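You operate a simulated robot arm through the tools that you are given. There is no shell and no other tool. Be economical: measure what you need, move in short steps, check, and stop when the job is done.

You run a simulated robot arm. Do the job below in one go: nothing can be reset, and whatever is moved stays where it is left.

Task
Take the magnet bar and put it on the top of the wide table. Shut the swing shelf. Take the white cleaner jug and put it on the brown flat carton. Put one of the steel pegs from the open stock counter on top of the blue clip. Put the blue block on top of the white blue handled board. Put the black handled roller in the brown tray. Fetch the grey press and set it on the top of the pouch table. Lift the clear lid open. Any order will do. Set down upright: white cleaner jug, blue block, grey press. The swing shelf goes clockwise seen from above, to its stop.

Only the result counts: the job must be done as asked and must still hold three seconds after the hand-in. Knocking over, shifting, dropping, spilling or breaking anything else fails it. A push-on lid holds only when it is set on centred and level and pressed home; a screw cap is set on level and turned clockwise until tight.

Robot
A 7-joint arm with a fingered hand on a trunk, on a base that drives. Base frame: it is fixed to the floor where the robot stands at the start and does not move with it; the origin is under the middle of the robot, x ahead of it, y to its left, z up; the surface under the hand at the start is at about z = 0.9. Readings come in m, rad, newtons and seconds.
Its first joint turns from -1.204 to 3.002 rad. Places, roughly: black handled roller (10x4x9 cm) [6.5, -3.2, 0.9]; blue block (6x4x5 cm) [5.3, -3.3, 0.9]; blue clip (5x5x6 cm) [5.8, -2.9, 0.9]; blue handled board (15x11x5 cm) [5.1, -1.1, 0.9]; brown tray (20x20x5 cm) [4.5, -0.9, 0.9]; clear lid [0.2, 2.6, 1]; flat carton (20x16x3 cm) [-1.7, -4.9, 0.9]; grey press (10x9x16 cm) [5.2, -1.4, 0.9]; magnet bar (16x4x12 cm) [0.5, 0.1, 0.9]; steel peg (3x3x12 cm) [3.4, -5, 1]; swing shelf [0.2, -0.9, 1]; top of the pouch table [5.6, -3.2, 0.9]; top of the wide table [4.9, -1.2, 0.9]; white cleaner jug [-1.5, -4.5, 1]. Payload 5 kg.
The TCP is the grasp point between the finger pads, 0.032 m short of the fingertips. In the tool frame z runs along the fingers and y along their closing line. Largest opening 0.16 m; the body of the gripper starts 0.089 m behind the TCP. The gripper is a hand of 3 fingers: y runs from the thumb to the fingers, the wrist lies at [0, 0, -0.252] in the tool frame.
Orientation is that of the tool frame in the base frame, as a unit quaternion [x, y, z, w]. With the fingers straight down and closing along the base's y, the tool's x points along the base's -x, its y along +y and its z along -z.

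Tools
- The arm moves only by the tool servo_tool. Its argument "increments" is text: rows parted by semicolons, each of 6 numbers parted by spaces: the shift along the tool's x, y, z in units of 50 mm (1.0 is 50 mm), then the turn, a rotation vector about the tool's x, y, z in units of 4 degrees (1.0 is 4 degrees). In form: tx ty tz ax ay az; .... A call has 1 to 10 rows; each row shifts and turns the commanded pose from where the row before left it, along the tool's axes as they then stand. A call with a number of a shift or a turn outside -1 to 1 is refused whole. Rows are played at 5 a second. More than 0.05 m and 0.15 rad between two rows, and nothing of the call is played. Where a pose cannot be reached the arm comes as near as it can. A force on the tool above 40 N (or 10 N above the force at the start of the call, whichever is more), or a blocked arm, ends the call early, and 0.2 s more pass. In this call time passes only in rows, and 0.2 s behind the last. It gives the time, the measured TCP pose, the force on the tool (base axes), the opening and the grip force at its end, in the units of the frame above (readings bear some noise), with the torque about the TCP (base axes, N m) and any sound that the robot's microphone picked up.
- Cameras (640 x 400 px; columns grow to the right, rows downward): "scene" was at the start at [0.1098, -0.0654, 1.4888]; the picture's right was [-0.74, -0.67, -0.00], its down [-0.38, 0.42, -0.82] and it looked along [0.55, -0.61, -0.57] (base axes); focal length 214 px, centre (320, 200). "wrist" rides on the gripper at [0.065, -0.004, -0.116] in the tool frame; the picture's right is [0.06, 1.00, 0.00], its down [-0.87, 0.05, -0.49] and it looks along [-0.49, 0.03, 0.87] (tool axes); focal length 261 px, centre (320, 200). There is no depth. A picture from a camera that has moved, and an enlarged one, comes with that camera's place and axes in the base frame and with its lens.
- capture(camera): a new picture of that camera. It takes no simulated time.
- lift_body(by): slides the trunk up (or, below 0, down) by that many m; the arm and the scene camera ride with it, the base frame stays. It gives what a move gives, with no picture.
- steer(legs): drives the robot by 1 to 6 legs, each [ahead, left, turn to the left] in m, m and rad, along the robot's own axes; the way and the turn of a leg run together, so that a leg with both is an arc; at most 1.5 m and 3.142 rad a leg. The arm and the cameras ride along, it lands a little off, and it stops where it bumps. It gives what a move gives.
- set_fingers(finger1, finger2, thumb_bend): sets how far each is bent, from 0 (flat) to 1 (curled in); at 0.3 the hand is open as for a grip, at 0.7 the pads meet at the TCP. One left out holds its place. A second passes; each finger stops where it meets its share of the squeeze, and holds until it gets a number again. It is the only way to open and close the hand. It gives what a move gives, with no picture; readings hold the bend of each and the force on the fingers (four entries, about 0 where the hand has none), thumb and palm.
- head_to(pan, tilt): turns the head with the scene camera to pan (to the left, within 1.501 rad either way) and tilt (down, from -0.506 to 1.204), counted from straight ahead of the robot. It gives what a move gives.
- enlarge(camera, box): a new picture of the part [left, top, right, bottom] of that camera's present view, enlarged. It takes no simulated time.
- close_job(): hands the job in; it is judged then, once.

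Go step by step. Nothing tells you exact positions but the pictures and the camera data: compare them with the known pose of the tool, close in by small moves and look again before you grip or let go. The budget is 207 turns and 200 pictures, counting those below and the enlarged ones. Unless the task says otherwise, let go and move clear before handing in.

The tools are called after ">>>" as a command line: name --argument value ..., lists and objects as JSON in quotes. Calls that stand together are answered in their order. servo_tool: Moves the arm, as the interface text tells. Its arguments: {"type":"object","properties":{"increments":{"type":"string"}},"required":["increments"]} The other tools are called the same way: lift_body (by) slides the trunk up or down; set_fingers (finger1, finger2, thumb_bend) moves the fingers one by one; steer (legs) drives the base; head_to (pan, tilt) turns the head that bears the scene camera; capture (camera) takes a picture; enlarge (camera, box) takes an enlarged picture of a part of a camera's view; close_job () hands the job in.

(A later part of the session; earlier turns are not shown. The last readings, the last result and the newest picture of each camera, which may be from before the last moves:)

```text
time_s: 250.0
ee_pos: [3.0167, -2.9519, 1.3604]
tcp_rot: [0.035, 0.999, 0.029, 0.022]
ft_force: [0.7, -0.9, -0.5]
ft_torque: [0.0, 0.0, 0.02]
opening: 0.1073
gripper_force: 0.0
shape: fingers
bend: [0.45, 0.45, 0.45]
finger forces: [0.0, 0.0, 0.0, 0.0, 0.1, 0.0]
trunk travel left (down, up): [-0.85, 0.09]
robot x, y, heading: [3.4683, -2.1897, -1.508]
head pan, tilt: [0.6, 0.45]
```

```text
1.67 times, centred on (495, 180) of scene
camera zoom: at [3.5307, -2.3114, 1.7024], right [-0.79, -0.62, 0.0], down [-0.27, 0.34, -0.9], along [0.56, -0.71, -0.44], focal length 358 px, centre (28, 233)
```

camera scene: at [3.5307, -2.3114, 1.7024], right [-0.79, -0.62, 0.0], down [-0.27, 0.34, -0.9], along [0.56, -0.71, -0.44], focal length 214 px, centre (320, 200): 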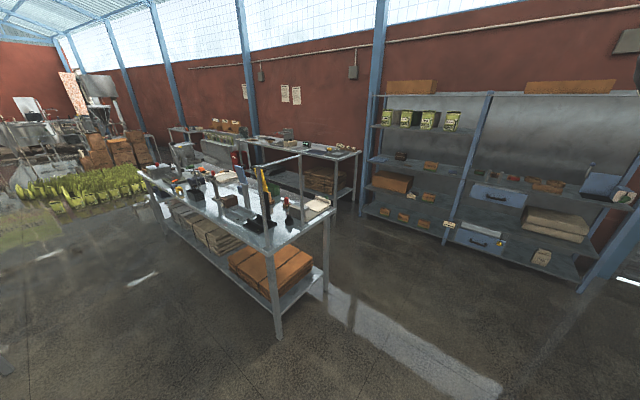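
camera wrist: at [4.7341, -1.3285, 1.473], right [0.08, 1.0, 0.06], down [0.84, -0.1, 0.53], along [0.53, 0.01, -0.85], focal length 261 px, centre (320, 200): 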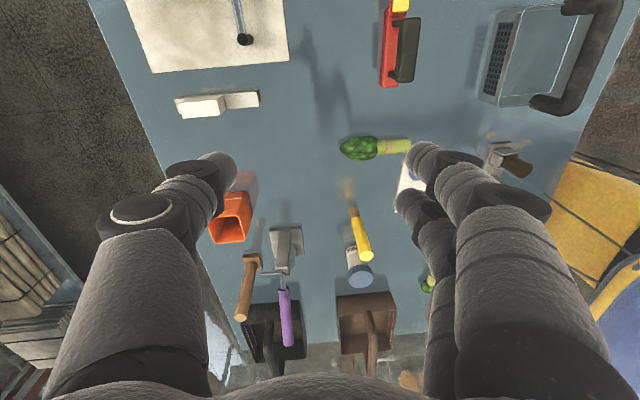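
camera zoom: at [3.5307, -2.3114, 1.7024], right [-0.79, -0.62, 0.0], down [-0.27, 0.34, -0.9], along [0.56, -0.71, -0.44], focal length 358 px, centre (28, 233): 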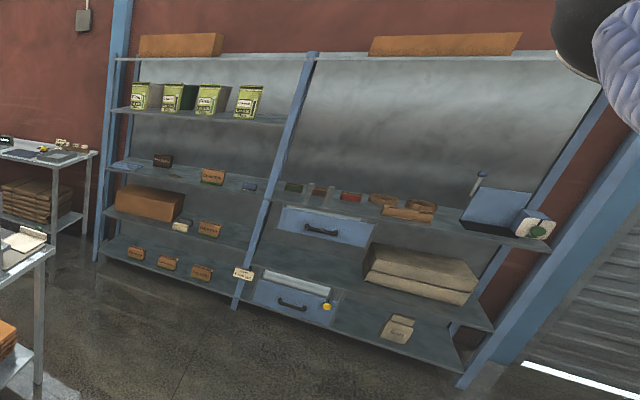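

I turn around to face the wide table from the south and strafe east.

>>> steer --legs '[[0, 0, 3.08]]'

>>> steer --legs '[[0, -1.2, 0]]'

>>> head_to --pan 0.0 --tilt 0.6

>>> capture --camera "scene"

>>> capture --camera "wrist"

```text
time_s: 257.9
ee_pos: [3.8811, -1.4028, 1.3604]
tcp_rot: [0.999, -0.008, -0.022, 0.03]
ft_force: [-0.9, 0.5, -0.7]
ft_torque: [0.03, 0.01, 0.01]
opening: 0.1075
gripper_force: 0.1
shape: fingers
bend: [0.45, 0.45, 0.45]
finger forces: [0.0, 0.0, 0.1, 0.0, 0.0, 0.1]
trunk travel left (down, up): [-0.85, 0.09]
robot x, y, heading: [3.4731, -2.186, 1.688]
head pan, tilt: [0.6, 0.45]
```

```text
time_s: 263.9
ee_pos: [5.0556, -1.2534, 1.3602]
tcp_rot: [0.999, -0.004, -0.021, 0.03]
ft_force: [0.4, -1.1, 0.2]
ft_torque: [-0.01, 0.0, -0.01]
opening: 0.1075
gripper_force: 0.0
shape: fingers
bend: [0.45, 0.45, 0.45]
finger forces: [0.0, 0.0, 0.0, 0.0, 0.1, 0.1]
trunk travel left (down, up): [-0.85, 0.09]
robot x, y, heading: [4.6526, -2.0406, 1.696]
head pan, tilt: [0.6, 0.45]
```

```text
time_s: 264.9
ee_pos: [5.0562, -1.253, 1.3596]
tcp_rot: [0.999, -0.004, -0.021, 0.03]
ft_force: [0.0, -0.2, -0.9]
ft_torque: [0.02, 0.01, 0.0]
opening: 0.1072
gripper_force: 0.0
shape: fingers
bend: [0.45, 0.45, 0.45]
finger forces: [0.0, 0.1, 0.0, 0.0, 0.0, 0.0]
trunk travel left (down, up): [-0.85, 0.09]
robot x, y, heading: [4.6492, -2.0427, 1.7]
head pan, tilt: [0.0, 0.6]
```

```text
119 pictures are left
camera scene: at [4.6318, -1.9038, 1.6889], right [0.99, 0.13, 0.0], down [0.07, -0.56, -0.83], along [-0.11, 0.82, -0.56], focal length 214 px, centre (320, 200)
```

scene: 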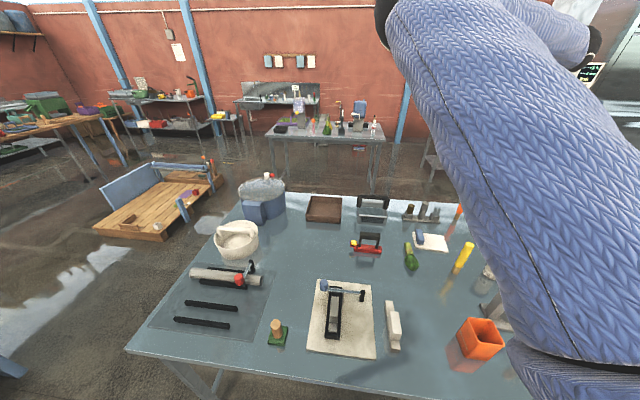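

```text
118 pictures are left
camera wrist: at [5.1257, -1.2409, 1.4722], right [0.05, -1.0, 0.06], down [-0.85, -0.02, 0.53], along [-0.53, -0.08, -0.85], focal length 261 px, centre (320, 200)
```

wrist: 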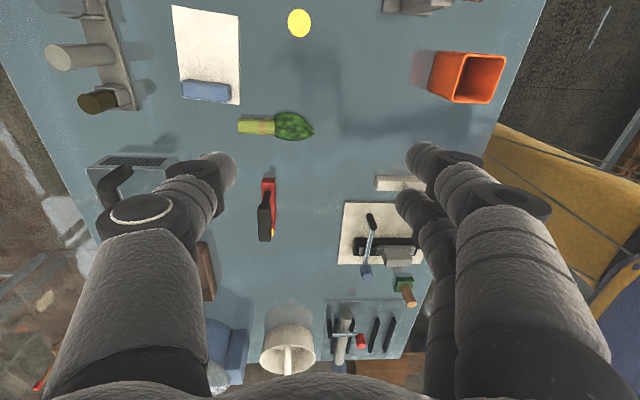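

>>> steer --legs '[[-0.1, 0, -0.13], [0, -0.05, 0]]'

>>> capture --camera "wrist"

```text
time_s: 266.6
ee_pos: [5.2126, -1.4184, 1.3594]
tcp_rot: [0.997, -0.073, -0.023, 0.028]
ft_force: [0.1, -0.5, -0.9]
ft_torque: [-0.01, 0.01, -0.01]
opening: 0.1074
gripper_force: 0.1
shape: fingers
bend: [0.45, 0.45, 0.45]
finger forces: [0.0, 0.1, 0.0, 0.0, 0.0, 0.1]
trunk travel left (down, up): [-0.85, 0.09]
robot x, y, heading: [4.704, -2.1447, 1.563]
head pan, tilt: [0.0, 0.6]
```

```text
117 pictures are left
camera wrist: at [5.2847, -1.4164, 1.4723], right [-0.08, -1.0, 0.06], down [-0.84, 0.1, 0.53], along [-0.53, -0.01, -0.85], focal length 261 px, centre (320, 200)
```

wrist: 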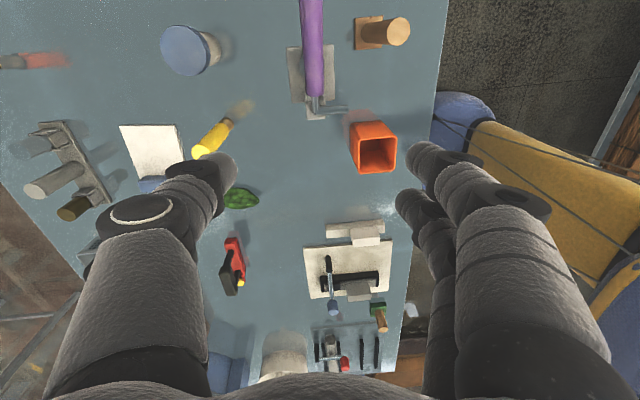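

>>> enlarge --camera "wrist" --box '[240, 0, 440, 180]'

```text
2.22 times, centred on (340, 90) of wrist
camera zoom: at [5.2847, -1.4164, 1.4723], right [-0.08, -1.0, 0.06], down [-0.84, 0.1, 0.53], along [-0.53, -0.01, -0.85], focal length 579 px, centre (276, 444)
```

zoom: 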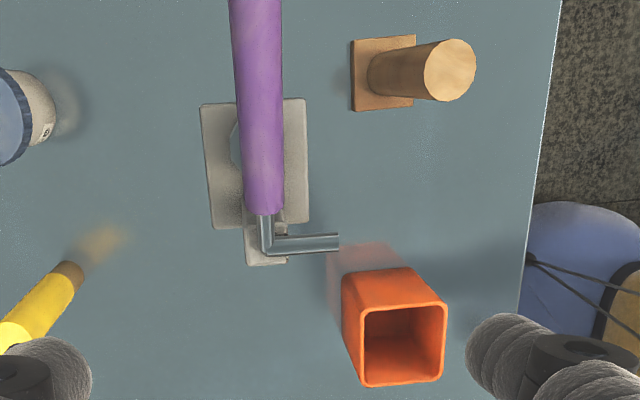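

The press has a pivot rod sticking out to the south at its top, so I'll grip the column from the west with the hand pitched ~45° and closing along y. I test that pitch in the air first.

>>> servo_tool --increments "0 0 0 0 1 -1; 0 0 0 0 1 -1; 0 0 0 0 1 0; 0 0 0 0 1 0; 0 0 0 0 1 0; 0 0 0 0 1 0; 0 0 0 0 1 0; 0 0 0 0 1 0; 0 0 0 0 1 0; 0 0 0 0 1 0"

```text
time_s: 268.4
ee_pos: [5.2289, -1.4479, 1.2596]
tcp_rot: [0.966, 0.013, 0.236, 0.106]
ft_force: [0.5, 0.7, 0.1]
ft_torque: [0.02, 0.02, 0.01]
opening: 0.1075
gripper_force: 0.2
shape: fingers
bend: [0.45, 0.45, 0.45]
finger forces: [0.0, 0.0, 0.0, 0.1, 0.0, 0.0]
trunk travel left (down, up): [-0.85, 0.09]
robot x, y, heading: [4.7046, -2.1453, 1.558]
head pan, tilt: [0.0, 0.6]
stopped in row 8: the arm was blocked; the commanded pose is now the measured one
```

>>> steer --legs '[[0, 0.22, 0]]'

>>> servo_tool --increments "0.9 0 0 0 0 0; 0.9 0 0 0 0 0; 0.9 0 0 0 0 0; 0.9 0 0 0 0 0; 0.9 0 0 0 0 0; 0 0 0 1 0 0; 0 0 0 1 0 0; 0 0 0 1 0 0"

>>> servo_tool --increments "0 0 0 0 1 0; 0 0 0 0 1 0; 0 0 0 0 1 0; 0 0 0 0 1 0"

>>> capture --camera "wrist"

```text
time_s: 270.1
ee_pos: [5.0063, -1.4453, 1.2603]
tcp_rot: [0.966, 0.013, 0.237, 0.106]
ft_force: [-0.2, -0.4, 0.2]
ft_torque: [0.01, -0.02, 0.01]
opening: 0.1078
gripper_force: 0.1
shape: fingers
bend: [0.45, 0.45, 0.45]
finger forces: [0.0, 0.1, 0.0, 0.0, 0.1, 0.0]
trunk travel left (down, up): [-0.85, 0.09]
robot x, y, heading: [4.4808, -2.1424, 1.561]
head pan, tilt: [0.0, 0.6]
```

```text
time_s: 271.9
ee_pos: [5.2058, -1.4283, 1.3623]
tcp_rot: [0.971, 0.038, 0.235, 0.004]
ft_force: [-0.7, 0.4, 0.3]
ft_torque: [0.01, -0.02, 0.01]
opening: 0.1075
gripper_force: 0.1
shape: fingers
bend: [0.45, 0.45, 0.45]
finger forces: [0.1, 0.0, 0.0, 0.1, 0.1, 0.0]
trunk travel left (down, up): [-0.85, 0.09]
robot x, y, heading: [4.4823, -2.1477, 1.562]
head pan, tilt: [0.0, 0.6]
```

```text
time_s: 272.9
ee_pos: [5.2054, -1.4279, 1.3629]
tcp_rot: [0.929, 0.039, 0.367, -0.001]
ft_force: [-1.3, 0.6, 0.6]
ft_torque: [0.03, 0.02, -0.01]
opening: 0.1075
gripper_force: 0.0
shape: fingers
bend: [0.45, 0.45, 0.45]
finger forces: [0.0, 0.0, 0.0, 0.0, 0.0, 0.1]
trunk travel left (down, up): [-0.85, 0.09]
robot x, y, heading: [4.4855, -2.1427, 1.561]
head pan, tilt: [0.0, 0.6]
```

```text
115 pictures are left
camera wrist: at [5.1739, -1.421, 1.4918], right [0.12, -0.99, 0.07], down [-0.96, -0.13, -0.23], along [0.24, -0.04, -0.97], focal length 261 px, centre (320, 200)
```

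wrist: 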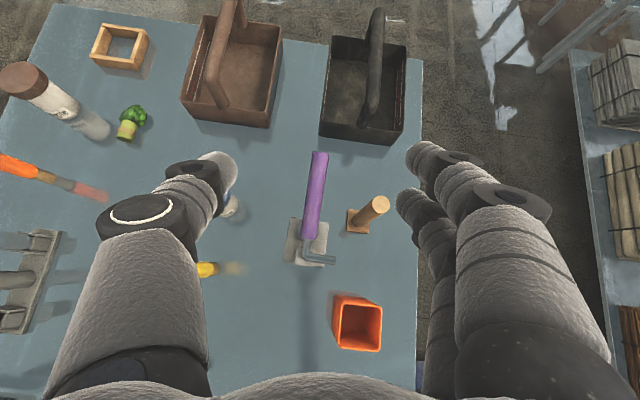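

The pitch works now. I move down to a standoff point west-above of the column.

>>> servo_tool --increments "-0.786 0 0.411 0 0 0.2; -0.786 0 0.411 0 0 0.2; -0.786 0 0.411 0 0 0.2; -0.786 0 0.411 0 0 0.2; -0.786 0 0.411 0 0 0.2; -0.786 0 0.411 0 0 0.1; -0.786 0 0.411 0 0 0"

>>> capture --camera "wrist"

>>> capture --camera "scene"

```text
time_s: 274.5
ee_pos: [5.1137, -1.4346, 1.0765]
tcp_rot: [0.929, -0.004, 0.368, -0.018]
ft_force: [0.3, 0.7, 0.0]
ft_torque: [0.0, 0.03, 0.01]
opening: 0.1076
gripper_force: 0.2
shape: fingers
bend: [0.45, 0.45, 0.45]
finger forces: [0.0, 0.1, 0.0, 0.0, 0.0, 0.0]
trunk travel left (down, up): [-0.85, 0.09]
robot x, y, heading: [4.4835, -2.1427, 1.566]
head pan, tilt: [0.0, 0.6]
```

```text
114 pictures are left
camera wrist: at [5.0824, -1.4339, 1.2046], right [0.05, -1.0, 0.01], down [-0.97, -0.05, -0.24], along [0.24, 0.01, -0.97], focal length 261 px, centre (320, 200)
```

wrist: 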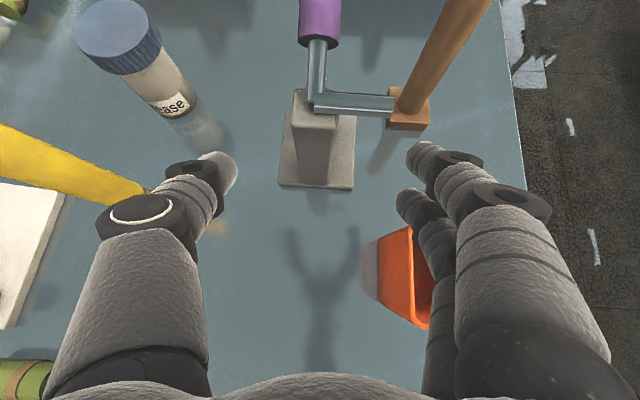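

```text
113 pictures are left
camera scene: at [4.4858, -2.0038, 1.6891], right [1.0, -0.01, 0.0], down [-0.01, -0.57, -0.82], along [0.01, 0.82, -0.57], focal length 214 px, centre (320, 200)
```

scene: 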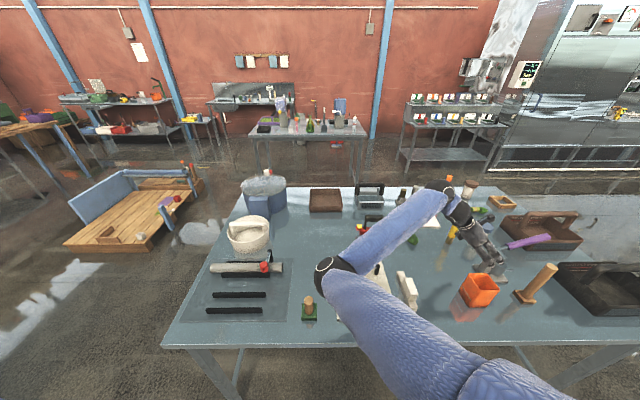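

>>> servo_tool --increments "-0.05 0 0.8 0 0 0; -0.05 0 0.8 0 0 0; -0.05 0 0.75 0 0 0"

>>> capture --camera "wrist"

>>> enlarge --camera "scene" --box '[420, 180, 580, 310]'

```text
time_s: 275.3
ee_pos: [5.1804, -1.4311, 0.9812]
tcp_rot: [0.93, 0.003, 0.366, -0.015]
ft_force: [0.5, -1.0, 0.4]
ft_torque: [-0.01, 0.01, 0.01]
opening: 0.1072
gripper_force: 0.1
shape: fingers
bend: [0.45, 0.45, 0.45]
finger forces: [0.1, 0.0, 0.1, 0.1, 0.0, 0.1]
trunk travel left (down, up): [-0.85, 0.09]
robot x, y, heading: [4.4794, -2.1472, 1.564]
head pan, tilt: [0.0, 0.6]
```

```text
112 pictures are left
camera wrist: at [5.1496, -1.4288, 1.1089], right [0.06, -1.0, 0.02], down [-0.97, -0.06, -0.23], along [0.24, 0.0, -0.97], focal length 261 px, centre (320, 200)
```

wrist: 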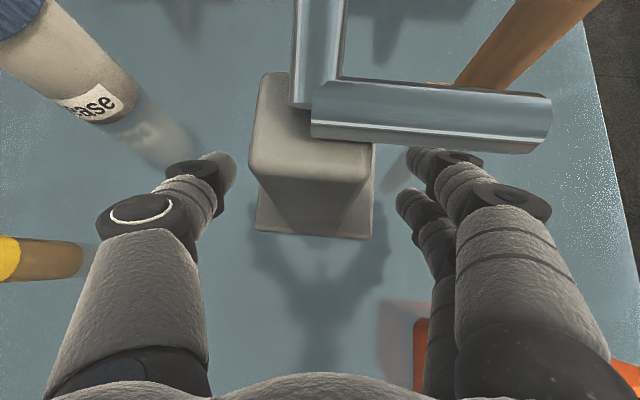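

```text
3.08 times, centred on (500, 245) of scene
camera zoom: at [4.4863, -2.0033, 1.6889], right [1.0, -0.01, 0.0], down [-0.01, -0.57, -0.82], along [0.01, 0.82, -0.57], focal length 660 px, centre (-234, 62)
```

zoom: 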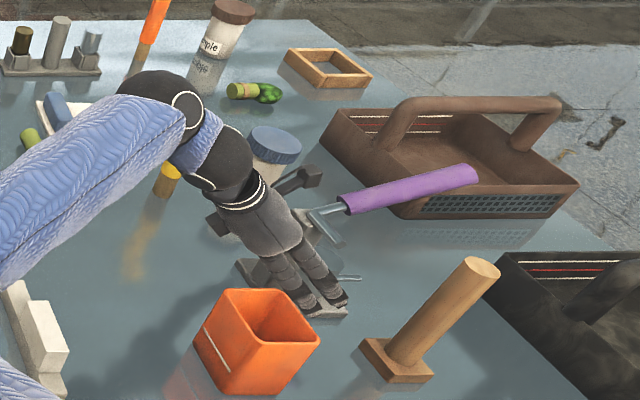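

>>> servo_tool --increments "0.1 0 0.2 0 0 0"

>>> set_fingers --finger1 0.75 --finger2 0.75 --thumb_bend 0.75

>>> servo_tool --increments "0.17 0 -0.18 0 0 0; 0.27 0 -0.29 0 0 0"

>>> capture --camera "wrist"

>>> enlarge --camera "scene" --box '[420, 180, 580, 310]'

```text
time_s: 275.7
ee_pos: [5.1912, -1.4317, 0.9768]
tcp_rot: [0.931, 0.003, 0.366, -0.014]
ft_force: [0.7, 0.7, -0.4]
ft_torque: [0.02, 0.02, 0.0]
opening: 0.1077
gripper_force: 0.1
shape: fingers
bend: [0.45, 0.45, 0.45]
finger forces: [0.1, 0.0, 0.0, 0.0, 0.0, 0.0]
trunk travel left (down, up): [-0.85, 0.09]
robot x, y, heading: [4.4808, -2.1415, 1.563]
head pan, tilt: [0.0, 0.6]
```

```text
time_s: 276.7
ee_pos: [5.1901, -1.4319, 0.976]
tcp_rot: [0.93, 0.002, 0.368, -0.014]
ft_force: [-0.4, 0.3, -1.1]
ft_torque: [-0.11, 0.03, -0.02]
opening: 0.0214
gripper_force: 20.8
shape: fingers
bend: [0.72, 0.64, 0.68]
finger forces: [9.1, 10.7, 0.1, 0.0, 21.6, 0.0]
trunk travel left (down, up): [-0.85, 0.09]
robot x, y, heading: [4.4815, -2.1436, 1.563]
head pan, tilt: [0.0, 0.6]
```

```text
time_s: 277.3
ee_pos: [5.1897, -1.4318, 1.0066]
tcp_rot: [0.93, 0.003, 0.366, -0.015]
ft_force: [-0.2, -0.3, -3.5]
ft_torque: [-0.01, 0.11, -0.02]
opening: 0.0215
gripper_force: 19.8
shape: fingers
bend: [0.72, 0.64, 0.68]
finger forces: [9.4, 9.4, 0.1, 0.0, 21.3, 0.1]
trunk travel left (down, up): [-0.85, 0.09]
robot x, y, heading: [4.48, -2.1423, 1.562]
head pan, tilt: [0.0, 0.6]
```

```text
110 pictures are left
camera wrist: at [5.1589, -1.4303, 1.1358], right [0.06, -1.0, 0.02], down [-0.97, -0.06, -0.24], along [0.24, 0.0, -0.97], focal length 261 px, centre (320, 200)
```

wrist: 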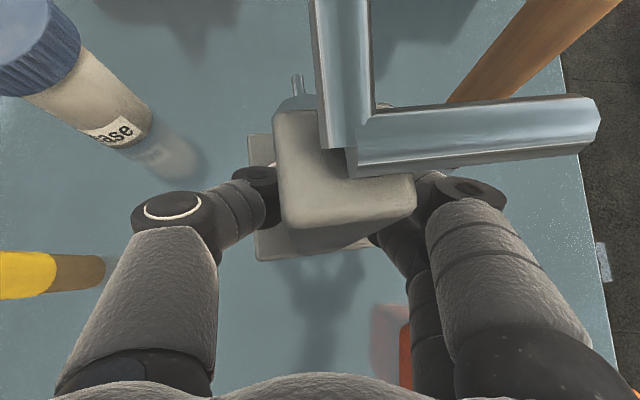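

```text
3.08 times, centred on (500, 245) of scene
camera zoom: at [4.4849, -2.0038, 1.6888], right [1.0, -0.01, 0.0], down [0.0, -0.57, -0.82], along [0.01, 0.82, -0.57], focal length 660 px, centre (-234, 62)
```

zoom: 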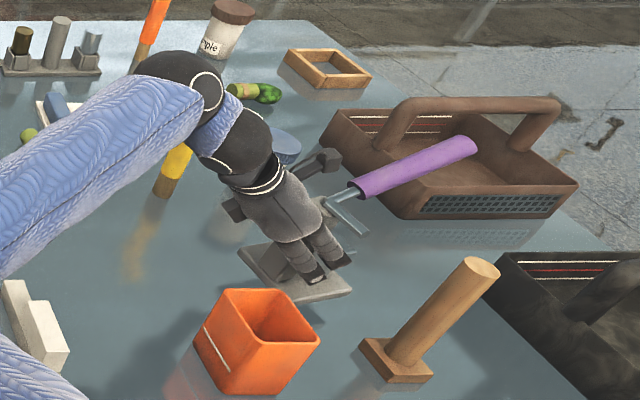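

Press lifted. I raise it well, then turn around counter-clockwise over the wide table's clear side.

>>> servo_tool --increments "0.68 0 -0.73 0 0 0; 0.68 0 -0.73 0 0 0; 0.68 0 -0.73 0 0 0; 0.68 0 -0.73 0 0 0; 0.68 0 -0.73 0 0 0; 0.68 0 -0.73 0 0 0"

>>> lift_body --by 0.09

>>> capture --camera "scene"

```text
time_s: 278.7
ee_pos: [5.1903, -1.4421, 1.3079]
tcp_rot: [0.93, 0.002, 0.366, -0.014]
ft_force: [0.4, -1.2, -4.1]
ft_torque: [0.0, 0.1, 0.01]
opening: 0.0214
gripper_force: 19.5
shape: fingers
bend: [0.72, 0.64, 0.68]
finger forces: [8.9, 9.4, 0.0, 0.0, 21.0, 0.1]
trunk travel left (down, up): [-0.85, 0.09]
robot x, y, heading: [4.4842, -2.15, 1.567]
head pan, tilt: [0.0, 0.6]
```

```text
time_s: 279.9
ee_pos: [5.1919, -1.4402, 1.397]
tcp_rot: [0.93, 0.002, 0.366, -0.013]
ft_force: [0.0, 0.0, -3.6]
ft_torque: [0.0, 0.14, -0.02]
opening: 0.0218
gripper_force: 19.0
shape: fingers
bend: [0.72, 0.64, 0.68]
finger forces: [8.7, 9.2, 0.0, 0.0, 21.0, 0.0]
trunk travel left (down, up): [-0.94, 0.0]
robot x, y, heading: [4.4811, -2.1448, 1.563]
head pan, tilt: [0.0, 0.6]
```

```text
108 pictures are left
camera scene: at [4.4855, -2.0029, 1.7787], right [1.0, -0.01, 0.0], down [-0.01, -0.57, -0.82], along [0.01, 0.82, -0.57], focal length 214 px, centre (320, 200)
```

scene: 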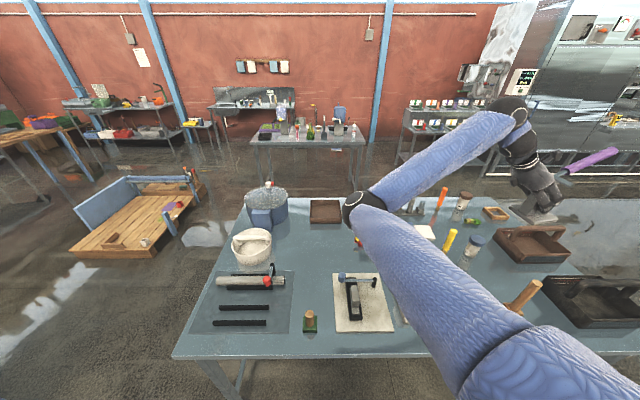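

>>> steer --legs '[[0, 0, 1.57], [0, 0, 1.57]]'

>>> head_to --pan 0.5 --tilt 0.6

>>> capture --camera "scene"

```text
time_s: 288.0
ee_pos: [3.7983, -2.869, 1.397]
tcp_rot: [-0.017, 0.93, -0.02, -0.367]
ft_force: [0.9, -1.0, -3.0]
ft_torque: [0.02, -0.15, 0.01]
opening: 0.0206
gripper_force: 17.0
shape: fingers
bend: [0.72, 0.65, 0.68]
finger forces: [6.7, 8.4, 0.0, 0.0, 18.5, 0.0]
trunk travel left (down, up): [-0.94, 0.0]
robot x, y, heading: [4.4812, -2.1429, -1.545]
head pan, tilt: [0.0, 0.6]
```

```text
time_s: 289.0
ee_pos: [3.797, -2.8671, 1.3975]
tcp_rot: [-0.017, 0.93, -0.02, -0.366]
ft_force: [0.5, 0.5, -4.3]
ft_torque: [0.01, -0.13, 0.04]
opening: 0.0205
gripper_force: 17.2
shape: fingers
bend: [0.72, 0.65, 0.68]
finger forces: [6.6, 8.5, 0.1, 0.0, 18.6, 0.2]
trunk travel left (down, up): [-0.94, 0.0]
robot x, y, heading: [4.4807, -2.1453, -1.548]
head pan, tilt: [0.499, 0.6]
```

```text
107 pictures are left
camera scene: at [4.5278, -2.2703, 1.7788], right [-0.87, -0.5, 0.0], down [-0.28, 0.49, -0.82], along [0.41, -0.72, -0.57], focal length 214 px, centre (320, 200)
```

scene: 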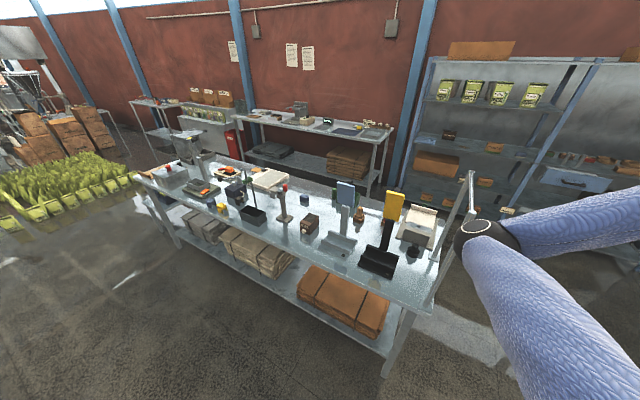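

>>> enlarge --camera "scene" --box '[120, 130, 460, 320]'

```text
1.88 times, centred on (290, 225) of scene
camera zoom: at [4.5278, -2.2703, 1.7788], right [-0.87, -0.5, 0.0], down [-0.28, 0.49, -0.82], along [0.41, -0.72, -0.57], focal length 404 px, centre (376, 153)
```

zoom: 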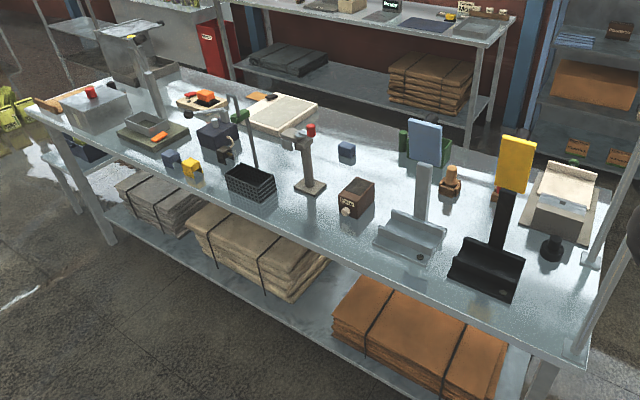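

The blue block is at about (5.25,-3.32); I see a free spot near (5.05,-3.3) for the press. I pass the arch with the hand kept north of it.

>>> steer --legs '[[-0.1, 0, -0.02], [0, 0.95, 0]]'

>>> head_to --pan 0.0 --tilt 0.6

>>> capture --camera "scene"

```text
time_s: 294.7
ee_pos: [4.7418, -2.7528, 1.3973]
tcp_rot: [-0.008, 0.93, -0.016, -0.367]
ft_force: [-0.2, -0.2, -3.5]
ft_torque: [0.05, -0.13, -0.01]
opening: 0.0207
gripper_force: 17.1
shape: fingers
bend: [0.72, 0.65, 0.68]
finger forces: [6.9, 8.5, 0.1, 0.0, 18.8, 0.0]
trunk travel left (down, up): [-0.94, 0.0]
robot x, y, heading: [5.4412, -2.0435, -1.569]
head pan, tilt: [0.499, 0.6]
```

```text
time_s: 295.6
ee_pos: [4.7412, -2.7542, 1.397]
tcp_rot: [-0.008, 0.93, -0.016, -0.367]
ft_force: [-0.4, 0.7, -4.5]
ft_torque: [0.05, -0.17, -0.03]
opening: 0.0205
gripper_force: 16.9
shape: fingers
bend: [0.72, 0.65, 0.68]
finger forces: [6.9, 8.4, 0.0, 0.1, 18.8, 0.0]
trunk travel left (down, up): [-0.94, 0.0]
robot x, y, heading: [5.4375, -2.043, -1.567]
head pan, tilt: [0.0, 0.6]
```

```text
105 pictures are left
camera scene: at [5.4398, -2.1812, 1.7788], right [-1.0, 0.0, 0.0], down [0.0, 0.57, -0.82], along [0.0, -0.82, -0.57], focal length 214 px, centre (320, 200)
```

scene: 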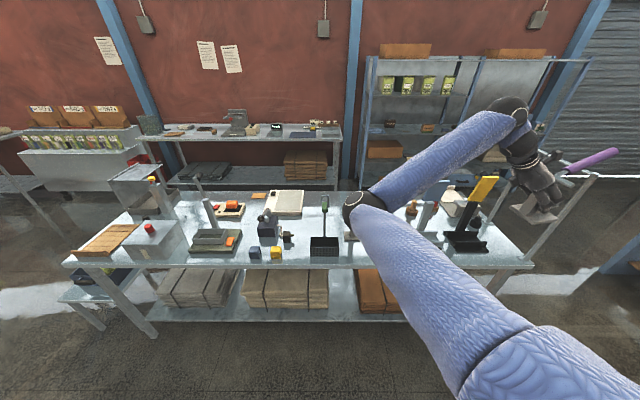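

>>> steer --legs '[[-0.02, 0.31, 0], [0.4, 0, 0]]'

>>> capture --camera "wrist"

>>> capture --camera "scene"

```text
time_s: 299.8
ee_pos: [5.0511, -3.1203, 1.3968]
tcp_rot: [-0.007, 0.93, -0.016, -0.367]
ft_force: [0.3, -0.2, -4.7]
ft_torque: [0.03, -0.11, -0.02]
opening: 0.0208
gripper_force: 17.1
shape: fingers
bend: [0.72, 0.65, 0.68]
finger forces: [7.0, 8.4, 0.0, 0.0, 18.9, 0.1]
trunk travel left (down, up): [-0.94, 0.0]
robot x, y, heading: [5.7486, -2.4087, -1.564]
head pan, tilt: [0.0, 0.6]
```

```text
104 pictures are left
camera wrist: at [5.083, -3.1181, 1.5256], right [-0.07, 1.0, 0.02], down [0.97, 0.07, -0.24], along [-0.24, 0.0, -0.97], focal length 261 px, centre (320, 200)
```

wrist: 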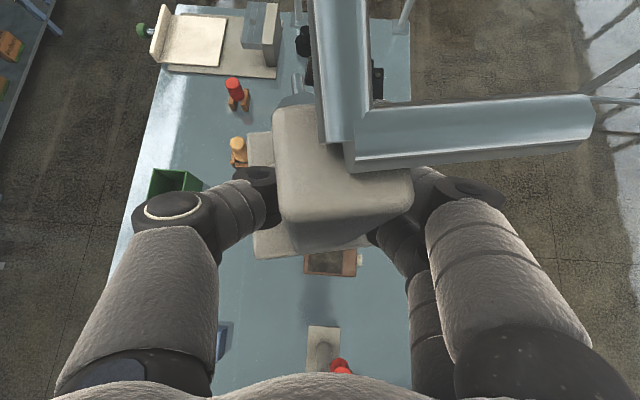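

```text
103 pictures are left
camera scene: at [5.7508, -2.5476, 1.7789], right [-1.0, 0.0, 0.0], down [0.0, 0.57, -0.82], along [0.0, -0.82, -0.57], focal length 214 px, centre (320, 200)
```

scene: 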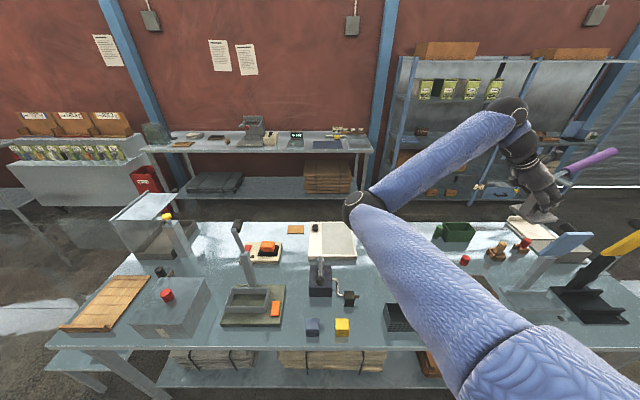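

>>> steer --legs '[[0.12, 0.0, 0]]'

>>> servo_tool --increments "0.68 0 0.73 0 0 0; 0.68 0 0.73 0 0 0"

>>> capture --camera "wrist"

```text
time_s: 301.0
ee_pos: [5.0553, -3.2451, 1.3979]
tcp_rot: [-0.01, 0.93, -0.017, -0.367]
ft_force: [-0.7, 0.1, -5.0]
ft_torque: [0.04, -0.06, 0.0]
opening: 0.0202
gripper_force: 17.4
shape: fingers
bend: [0.72, 0.65, 0.68]
finger forces: [6.9, 8.4, 0.1, 0.0, 18.8, 0.0]
trunk travel left (down, up): [-0.94, 0.0]
robot x, y, heading: [5.7514, -2.533, -1.564]
head pan, tilt: [0.0, 0.6]
```

```text
time_s: 301.6
ee_pos: [4.951, -3.2501, 1.3903]
tcp_rot: [-0.01, 0.931, -0.016, -0.366]
ft_force: [-0.9, -1.2, -4.6]
ft_torque: [0.07, -0.15, -0.04]
opening: 0.0202
gripper_force: 16.8
shape: fingers
bend: [0.72, 0.65, 0.68]
finger forces: [7.0, 8.4, 0.0, 0.0, 19.0, 0.1]
trunk travel left (down, up): [-0.94, 0.0]
robot x, y, heading: [5.754, -2.5327, -1.566]
head pan, tilt: [0.0, 0.6]
```

```text
102 pictures are left
camera wrist: at [4.9827, -3.249, 1.5191], right [-0.08, 1.0, 0.02], down [0.97, 0.08, -0.23], along [-0.23, 0.0, -0.97], focal length 261 px, centre (320, 200)
```

wrist: 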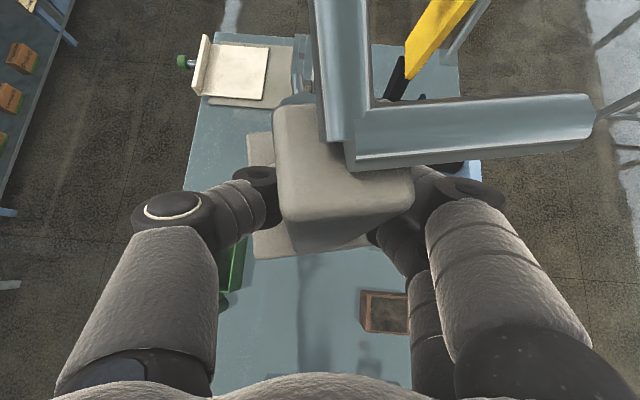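

>>> servo_tool --increments "-0.896 -0.12 0.204 0 0 0; -0.896 -0.12 0.204 0 0 0; -0.896 -0.12 0.204 0 0 0; -0.896 -0.12 0.204 0 0 0; -0.896 -0.12 0.204 0 0 0"

>>> capture --camera "wrist"

>>> capture --camera "scene"

```text
time_s: 302.8
ee_pos: [5.0845, -3.2777, 1.2008]
tcp_rot: [-0.008, 0.93, -0.016, -0.367]
ft_force: [0.1, 0.0, -3.4]
ft_torque: [0.03, -0.15, 0.02]
opening: 0.02
gripper_force: 17.1
shape: fingers
bend: [0.72, 0.65, 0.68]
finger forces: [6.9, 8.4, 0.1, 0.0, 18.7, 0.1]
trunk travel left (down, up): [-0.94, 0.0]
robot x, y, heading: [5.7521, -2.5372, -1.566]
head pan, tilt: [0.0, 0.6]
```

```text
101 pictures are left
camera wrist: at [5.116, -3.2764, 1.3294], right [-0.07, 1.0, 0.02], down [0.97, 0.08, -0.24], along [-0.24, 0.0, -0.97], focal length 261 px, centre (320, 200)
```

wrist: 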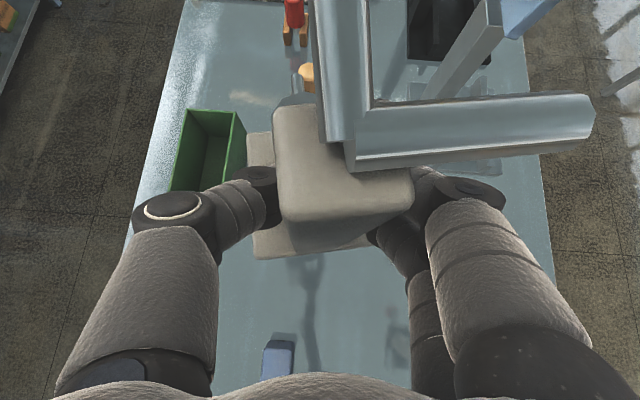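

```text
100 pictures are left
camera scene: at [5.7529, -2.6706, 1.7789], right [-1.0, -0.01, 0.0], down [0.0, 0.57, -0.82], along [0.01, -0.82, -0.57], focal length 214 px, centre (320, 200)
```

scene: 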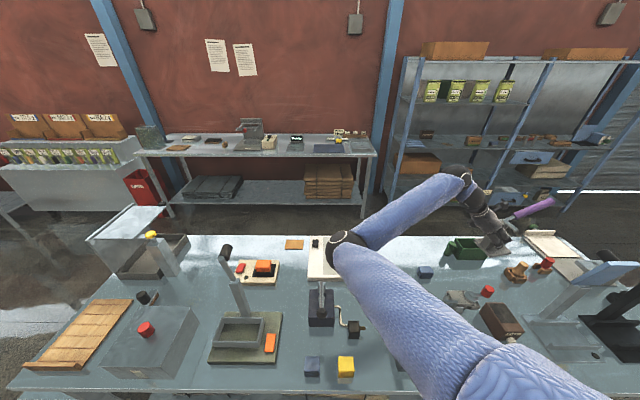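

>>> servo_tool --increments "-0.606 0 0.649 0 0 0; -0.606 0 0.649 0 0 0; -0.606 0 0.649 0 0 0; -0.606 0 0.649 0 0 0"

>>> capture --camera "wrist"

>>> capture --camera "scene"

```text
time_s: 303.8
ee_pos: [5.0855, -3.2824, 1.0221]
tcp_rot: [-0.008, 0.93, -0.016, -0.367]
ft_force: [0.0, -0.2, -3.3]
ft_torque: [0.06, -0.16, -0.05]
opening: 0.0204
gripper_force: 17.0
shape: fingers
bend: [0.72, 0.65, 0.68]
finger forces: [6.8, 8.4, 0.1, 0.0, 18.6, 0.0]
trunk travel left (down, up): [-0.94, 0.0]
robot x, y, heading: [5.7529, -2.5289, -1.563]
head pan, tilt: [0.0, 0.6]
```

```text
99 pictures are left
camera wrist: at [5.117, -3.2808, 1.1523], right [-0.07, 1.0, 0.02], down [0.97, 0.08, -0.24], along [-0.24, 0.0, -0.97], focal length 261 px, centre (320, 200)
```

wrist: 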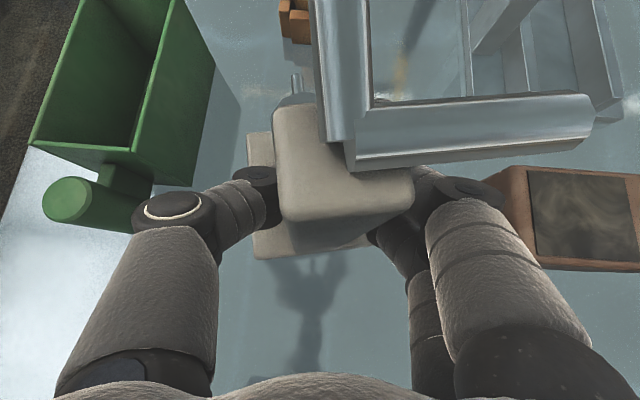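

```text
98 pictures are left
camera scene: at [5.7514, -2.6712, 1.7788], right [-1.0, -0.01, 0.0], down [0.0, 0.57, -0.82], along [0.01, -0.82, -0.57], focal length 214 px, centre (320, 200)
```

scene: 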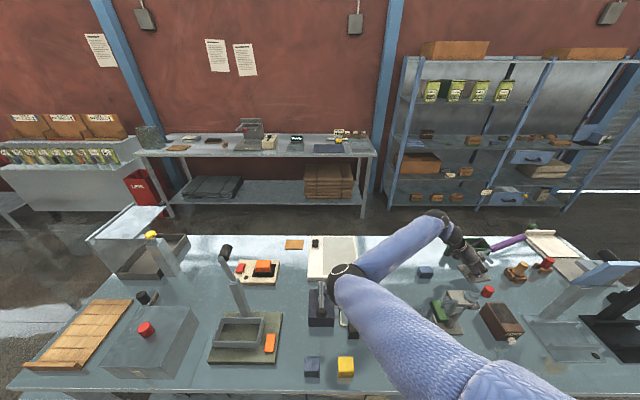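

>>> servo_tool --increments "-0.27 0 0.29 0 0 0; -0.27 0 0.29 0 0 0; -0.07 0 0.075 0 0 0; -0.05 0 0.05 0 0 0"

```text
time_s: 304.8
ee_pos: [5.0866, -3.2831, 0.9763]
tcp_rot: [-0.008, 0.93, -0.017, -0.367]
ft_force: [1.7, -2.5, 2.3]
ft_torque: [0.09, 0.06, 0.04]
opening: 0.0202
gripper_force: 19.6
shape: fingers
bend: [0.73, 0.65, 0.68]
finger forces: [8.0, 9.4, 0.0, 0.0, 21.6, 0.0]
trunk travel left (down, up): [-0.94, 0.0]
robot x, y, heading: [5.7505, -2.534, -1.565]
head pan, tilt: [0.0, 0.6]
```

Contact made. I release and retreat along the tool axis.

>>> set_fingers --finger1 0.48 --finger2 0.48 --thumb_bend 0.48

>>> servo_tool --increments "0 0 -0.6 0 0 0; 0 0 -0.8 0 0 0; 0 0 -1 0 0 0; 0.5 0 -0.7 0 0 0; 0.6 0 -0.7 0 0 0; 0.6 0 -0.7 0 0 0"

>>> capture --camera "wrist"

>>> enlarge --camera "scene" --box '[380, 210, 600, 350]'

```text
time_s: 305.8
ee_pos: [5.0857, -3.2842, 0.9767]
tcp_rot: [-0.01, 0.93, -0.017, -0.368]
ft_force: [-0.1, -0.3, 0.5]
ft_torque: [-0.02, -0.03, 0.0]
opening: 0.0947
gripper_force: 0.3
shape: fingers
bend: [0.48, 0.48, 0.48]
finger forces: [0.1, 0.1, 0.1, 0.0, 0.1, 0.1]
trunk travel left (down, up): [-0.94, 0.0]
robot x, y, heading: [5.752, -2.5305, -1.565]
head pan, tilt: [0.0, 0.6]
```

```text
time_s: 307.2
ee_pos: [5.1671, -3.269, 1.2035]
tcp_rot: [-0.004, 0.928, -0.014, -0.373]
ft_force: [0.3, -0.9, 0.2]
ft_torque: [-0.04, 0.02, 0.01]
opening: 0.095
gripper_force: 0.1
shape: fingers
bend: [0.48, 0.48, 0.48]
finger forces: [0.1, 0.0, 0.0, 0.0, 0.1, 0.0]
trunk travel left (down, up): [-0.94, 0.0]
robot x, y, heading: [5.748, -2.531, -1.565]
head pan, tilt: [0.0, 0.6]
```

```text
97 pictures are left
camera wrist: at [5.2015, -3.2687, 1.3317], right [-0.06, 1.0, 0.02], down [0.97, 0.07, -0.25], along [-0.25, 0.0, -0.97], focal length 261 px, centre (320, 200)
```

wrist: 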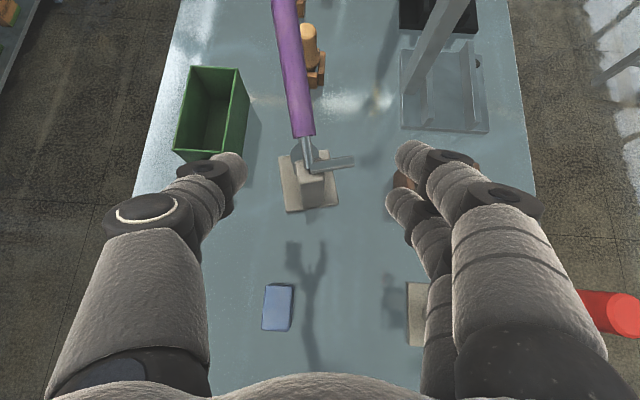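

```text
2.86 times, centred on (490, 280) of scene
camera zoom: at [5.7541, -2.6692, 1.7788], right [-1.0, -0.01, 0.0], down [0.0, 0.56, -0.83], along [0.01, -0.83, -0.56], focal length 613 px, centre (-166, -29)
```

zoom: 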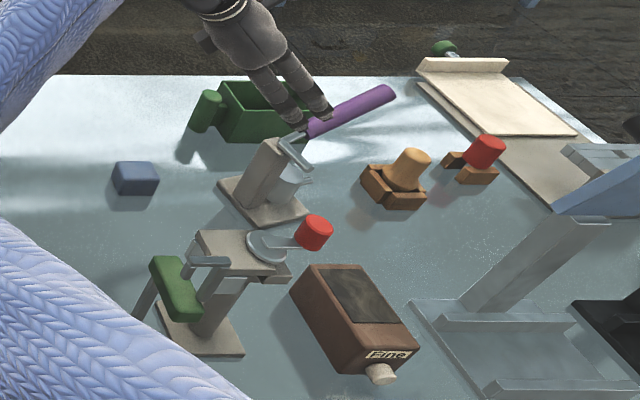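

The press stands upright on the pouch table. Next the blue block at (5.258,-3.316): I set the hand vertical and go above it.

>>> servo_tool --increments "0 0 -0.5 0 -1 0; 0 0 0 0 -1 0; 0 0 0 0 -1 0; 0 0 0 0 -1 0; 0 0 0 0 -1 0; 0 0 0 0 -1 0; 0 0 0 0 -1 0; 0 0 0 0 -1 0; 0 0 0 0 -1 0; 0 0 0 0 -1 0"

>>> servo_tool --increments "-0.5 -0.2 0 0 -0.8 0; -0.5 -0.2 0 0 0 0; -0.5 -0.3 0 0 0 0"

>>> capture --camera "wrist"

```text
time_s: 309.4
ee_pos: [5.1824, -3.2789, 1.2118]
tcp_rot: [-0.014, 0.999, -0.013, -0.026]
ft_force: [-0.1, 0.8, -0.5]
ft_torque: [-0.02, -0.01, 0.02]
opening: 0.0951
gripper_force: 0.0
shape: fingers
bend: [0.48, 0.48, 0.48]
finger forces: [0.0, 0.1, 0.0, 0.0, 0.1, 0.0]
out of reach, approached as far as the arm can: row 1, 2
trunk travel left (down, up): [-0.94, 0.0]
robot x, y, heading: [5.7502, -2.529, -1.564]
head pan, tilt: [0.0, 0.6]
```

```text
time_s: 310.2
ee_pos: [5.2614, -3.3124, 1.2118]
tcp_rot: [-0.014, 1.0, -0.012, 0.001]
ft_force: [-0.6, 0.5, 0.0]
ft_torque: [-0.04, 0.0, 0.04]
opening: 0.0953
gripper_force: 0.1
shape: fingers
bend: [0.48, 0.48, 0.48]
finger forces: [0.0, 0.1, 0.0, 0.1, 0.0, 0.0]
trunk travel left (down, up): [-0.94, 0.0]
robot x, y, heading: [5.7521, -2.5304, -1.557]
head pan, tilt: [0.0, 0.6]
```

```text
95 pictures are left
camera wrist: at [5.1965, -3.3132, 1.3274], right [-0.09, 1.0, -0.02], down [0.87, 0.09, 0.49], along [0.49, 0.02, -0.87], focal length 261 px, centre (320, 200)
```

wrist: 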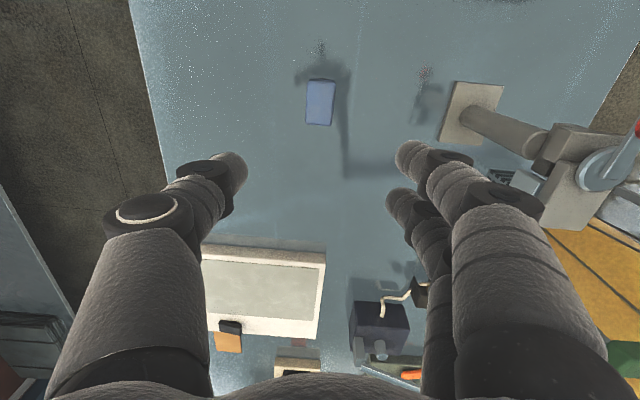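

>>> servo_tool --increments "0.1 -0.1 0.9 0 0 0; 0 0 0.9 0 0 0; 0 0 0.9 0 0 0; 0 0 0.9 0 0 0; 0 0 0.9 0 0 0; 0 0 0.85 0 0 0"

>>> capture --camera "wrist"

```text
time_s: 311.6
ee_pos: [5.2574, -3.3239, 0.9449]
tcp_rot: [-0.014, 1.0, -0.012, 0.001]
ft_force: [-0.2, -0.6, 0.7]
ft_torque: [0.03, 0.03, -0.02]
opening: 0.0951
gripper_force: 0.1
shape: fingers
bend: [0.48, 0.48, 0.48]
finger forces: [0.1, 0.0, 0.0, 0.1, 0.0, 0.1]
trunk travel left (down, up): [-0.94, 0.0]
robot x, y, heading: [5.7531, -2.5337, -1.565]
head pan, tilt: [0.0, 0.6]
```

```text
94 pictures are left
camera wrist: at [5.192, -3.3262, 1.0602], right [-0.09, 1.0, -0.02], down [0.87, 0.09, 0.49], along [0.49, 0.02, -0.87], focal length 261 px, centre (320, 200)
```

wrist: 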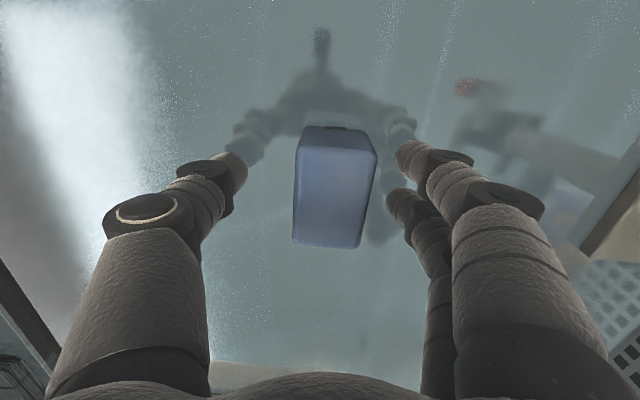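

>>> servo_tool --increments "0 0.12 0.05 0 0 0"

>>> set_fingers --finger1 0.75 --finger2 0.75 --thumb_bend 0.75

>>> servo_tool --increments "0 0 -0.5 0 0 0; 0 0 -1 0 0 0; 0 0 -1 0 0 0; 0 0 -1 0 0 0; 0 0 -1 0 0 0; 0 0 -1 0 0 0"

>>> capture --camera "wrist"

```text
time_s: 312.0
ee_pos: [5.2564, -3.3183, 0.9435]
tcp_rot: [-0.015, 1.0, -0.012, 0.001]
ft_force: [-0.4, -0.1, -0.1]
ft_torque: [-0.05, -0.05, 0.02]
opening: 0.095
gripper_force: 0.1
shape: fingers
bend: [0.48, 0.48, 0.48]
finger forces: [0.0, 0.0, 0.0, 0.0, 0.0, 0.0]
trunk travel left (down, up): [-0.94, 0.0]
robot x, y, heading: [5.7494, -2.5332, -1.569]
head pan, tilt: [0.0, 0.6]
```

```text
time_s: 313.0
ee_pos: [5.2567, -3.3173, 0.9427]
tcp_rot: [-0.015, 1.0, -0.012, 0.001]
ft_force: [-0.2, 0.3, 0.0]
ft_torque: [0.0, -0.01, 0.0]
opening: 0.0436
gripper_force: 22.0
shape: fingers
bend: [0.62, 0.62, 0.67]
finger forces: [11.0, 11.1, 0.0, 0.0, 22.3, 0.0]
trunk travel left (down, up): [-0.94, 0.0]
robot x, y, heading: [5.7524, -2.5325, -1.563]
head pan, tilt: [0.0, 0.6]
```

```text
time_s: 314.4
ee_pos: [5.2561, -3.3118, 1.2173]
tcp_rot: [-0.015, 1.0, -0.012, 0.001]
ft_force: [0.1, 0.3, -0.5]
ft_torque: [-0.05, 0.01, 0.0]
opening: 0.0439
gripper_force: 22.6
shape: fingers
bend: [0.62, 0.62, 0.67]
finger forces: [11.0, 10.9, 0.0, 0.0, 22.0, 0.0]
trunk travel left (down, up): [-0.94, 0.0]
robot x, y, heading: [5.751, -2.5292, -1.566]
head pan, tilt: [0.0, 0.6]
```

```text
93 pictures are left
camera wrist: at [5.1917, -3.313, 1.3328], right [-0.09, 1.0, -0.02], down [0.87, 0.09, 0.49], along [0.49, 0.02, -0.87], focal length 261 px, centre (320, 200)
```

wrist: 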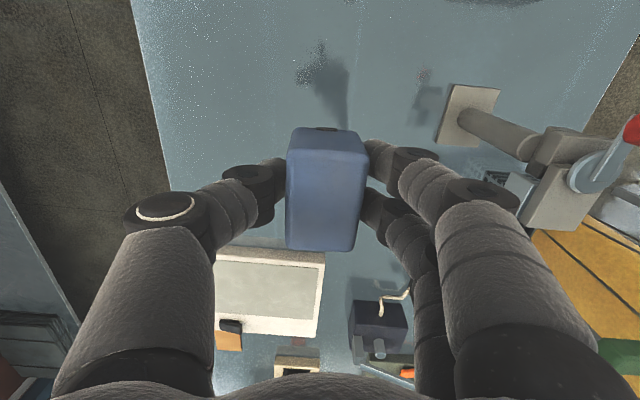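

Block held. I raise it, back off, turn clockwise towards the wide table, and strafe west.

>>> servo_tool --increments "0 0 -1 0 0 0; 0 0 -1 0 0 0; 0 0 -1 0 0 0"

>>> steer --legs '[[-0.48, 0, 0], [0, 0, -1.57], [0, 0, -1.57]]'

>>> steer --legs '[[0, 1.1, 0]]'

>>> capture --camera "scene"

```text
time_s: 315.2
ee_pos: [5.2519, -3.3077, 1.3692]
tcp_rot: [-0.015, 1.0, -0.011, 0.002]
ft_force: [0.1, 0.6, -1.3]
ft_torque: [-0.02, -0.03, 0.0]
opening: 0.0439
gripper_force: 21.7
shape: fingers
bend: [0.62, 0.62, 0.67]
finger forces: [11.0, 10.9, 0.1, 0.0, 21.9, 0.0]
trunk travel left (down, up): [-0.94, 0.0]
robot x, y, heading: [5.7526, -2.5293, -1.563]
head pan, tilt: [0.0, 0.6]
```

```text
time_s: 325.7
ee_pos: [6.2504, -1.2843, 1.3685]
tcp_rot: [1.0, 0.012, -0.001, -0.012]
ft_force: [-0.2, 0.4, -0.1]
ft_torque: [0.01, 0.03, 0.01]
opening: 0.0425
gripper_force: 20.5
shape: fingers
bend: [0.62, 0.62, 0.67]
finger forces: [10.0, 10.1, 0.0, 0.0, 20.2, 0.1]
trunk travel left (down, up): [-0.94, 0.0]
robot x, y, heading: [5.7509, -2.0563, 1.572]
head pan, tilt: [0.0, 0.6]
```

```text
time_s: 331.4
ee_pos: [5.1614, -1.2862, 1.3682]
tcp_rot: [1.0, 0.004, -0.001, -0.012]
ft_force: [-0.6, 0.6, -1.0]
ft_torque: [0.02, -0.02, 0.03]
opening: 0.0427
gripper_force: 20.3
shape: fingers
bend: [0.62, 0.62, 0.67]
finger forces: [10.0, 10.1, 0.0, 0.1, 20.0, 0.1]
trunk travel left (down, up): [-0.94, 0.0]
robot x, y, heading: [4.6428, -2.0533, 1.554]
head pan, tilt: [0.0, 0.6]
```

```text
92 pictures are left
camera scene: at [4.6482, -1.9129, 1.7788], right [1.0, -0.01, 0.0], down [-0.01, -0.57, -0.82], along [0.01, 0.82, -0.57], focal length 214 px, centre (320, 200)
```

scene: 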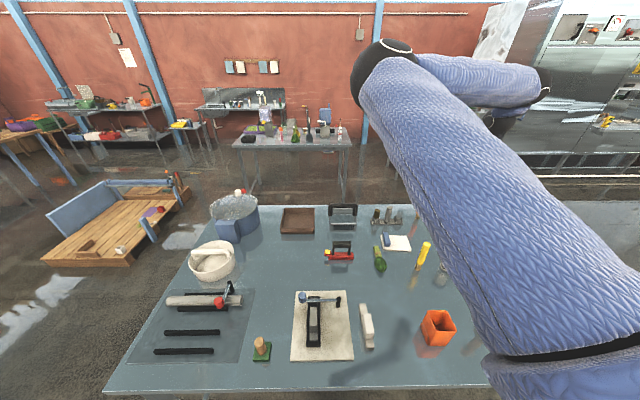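

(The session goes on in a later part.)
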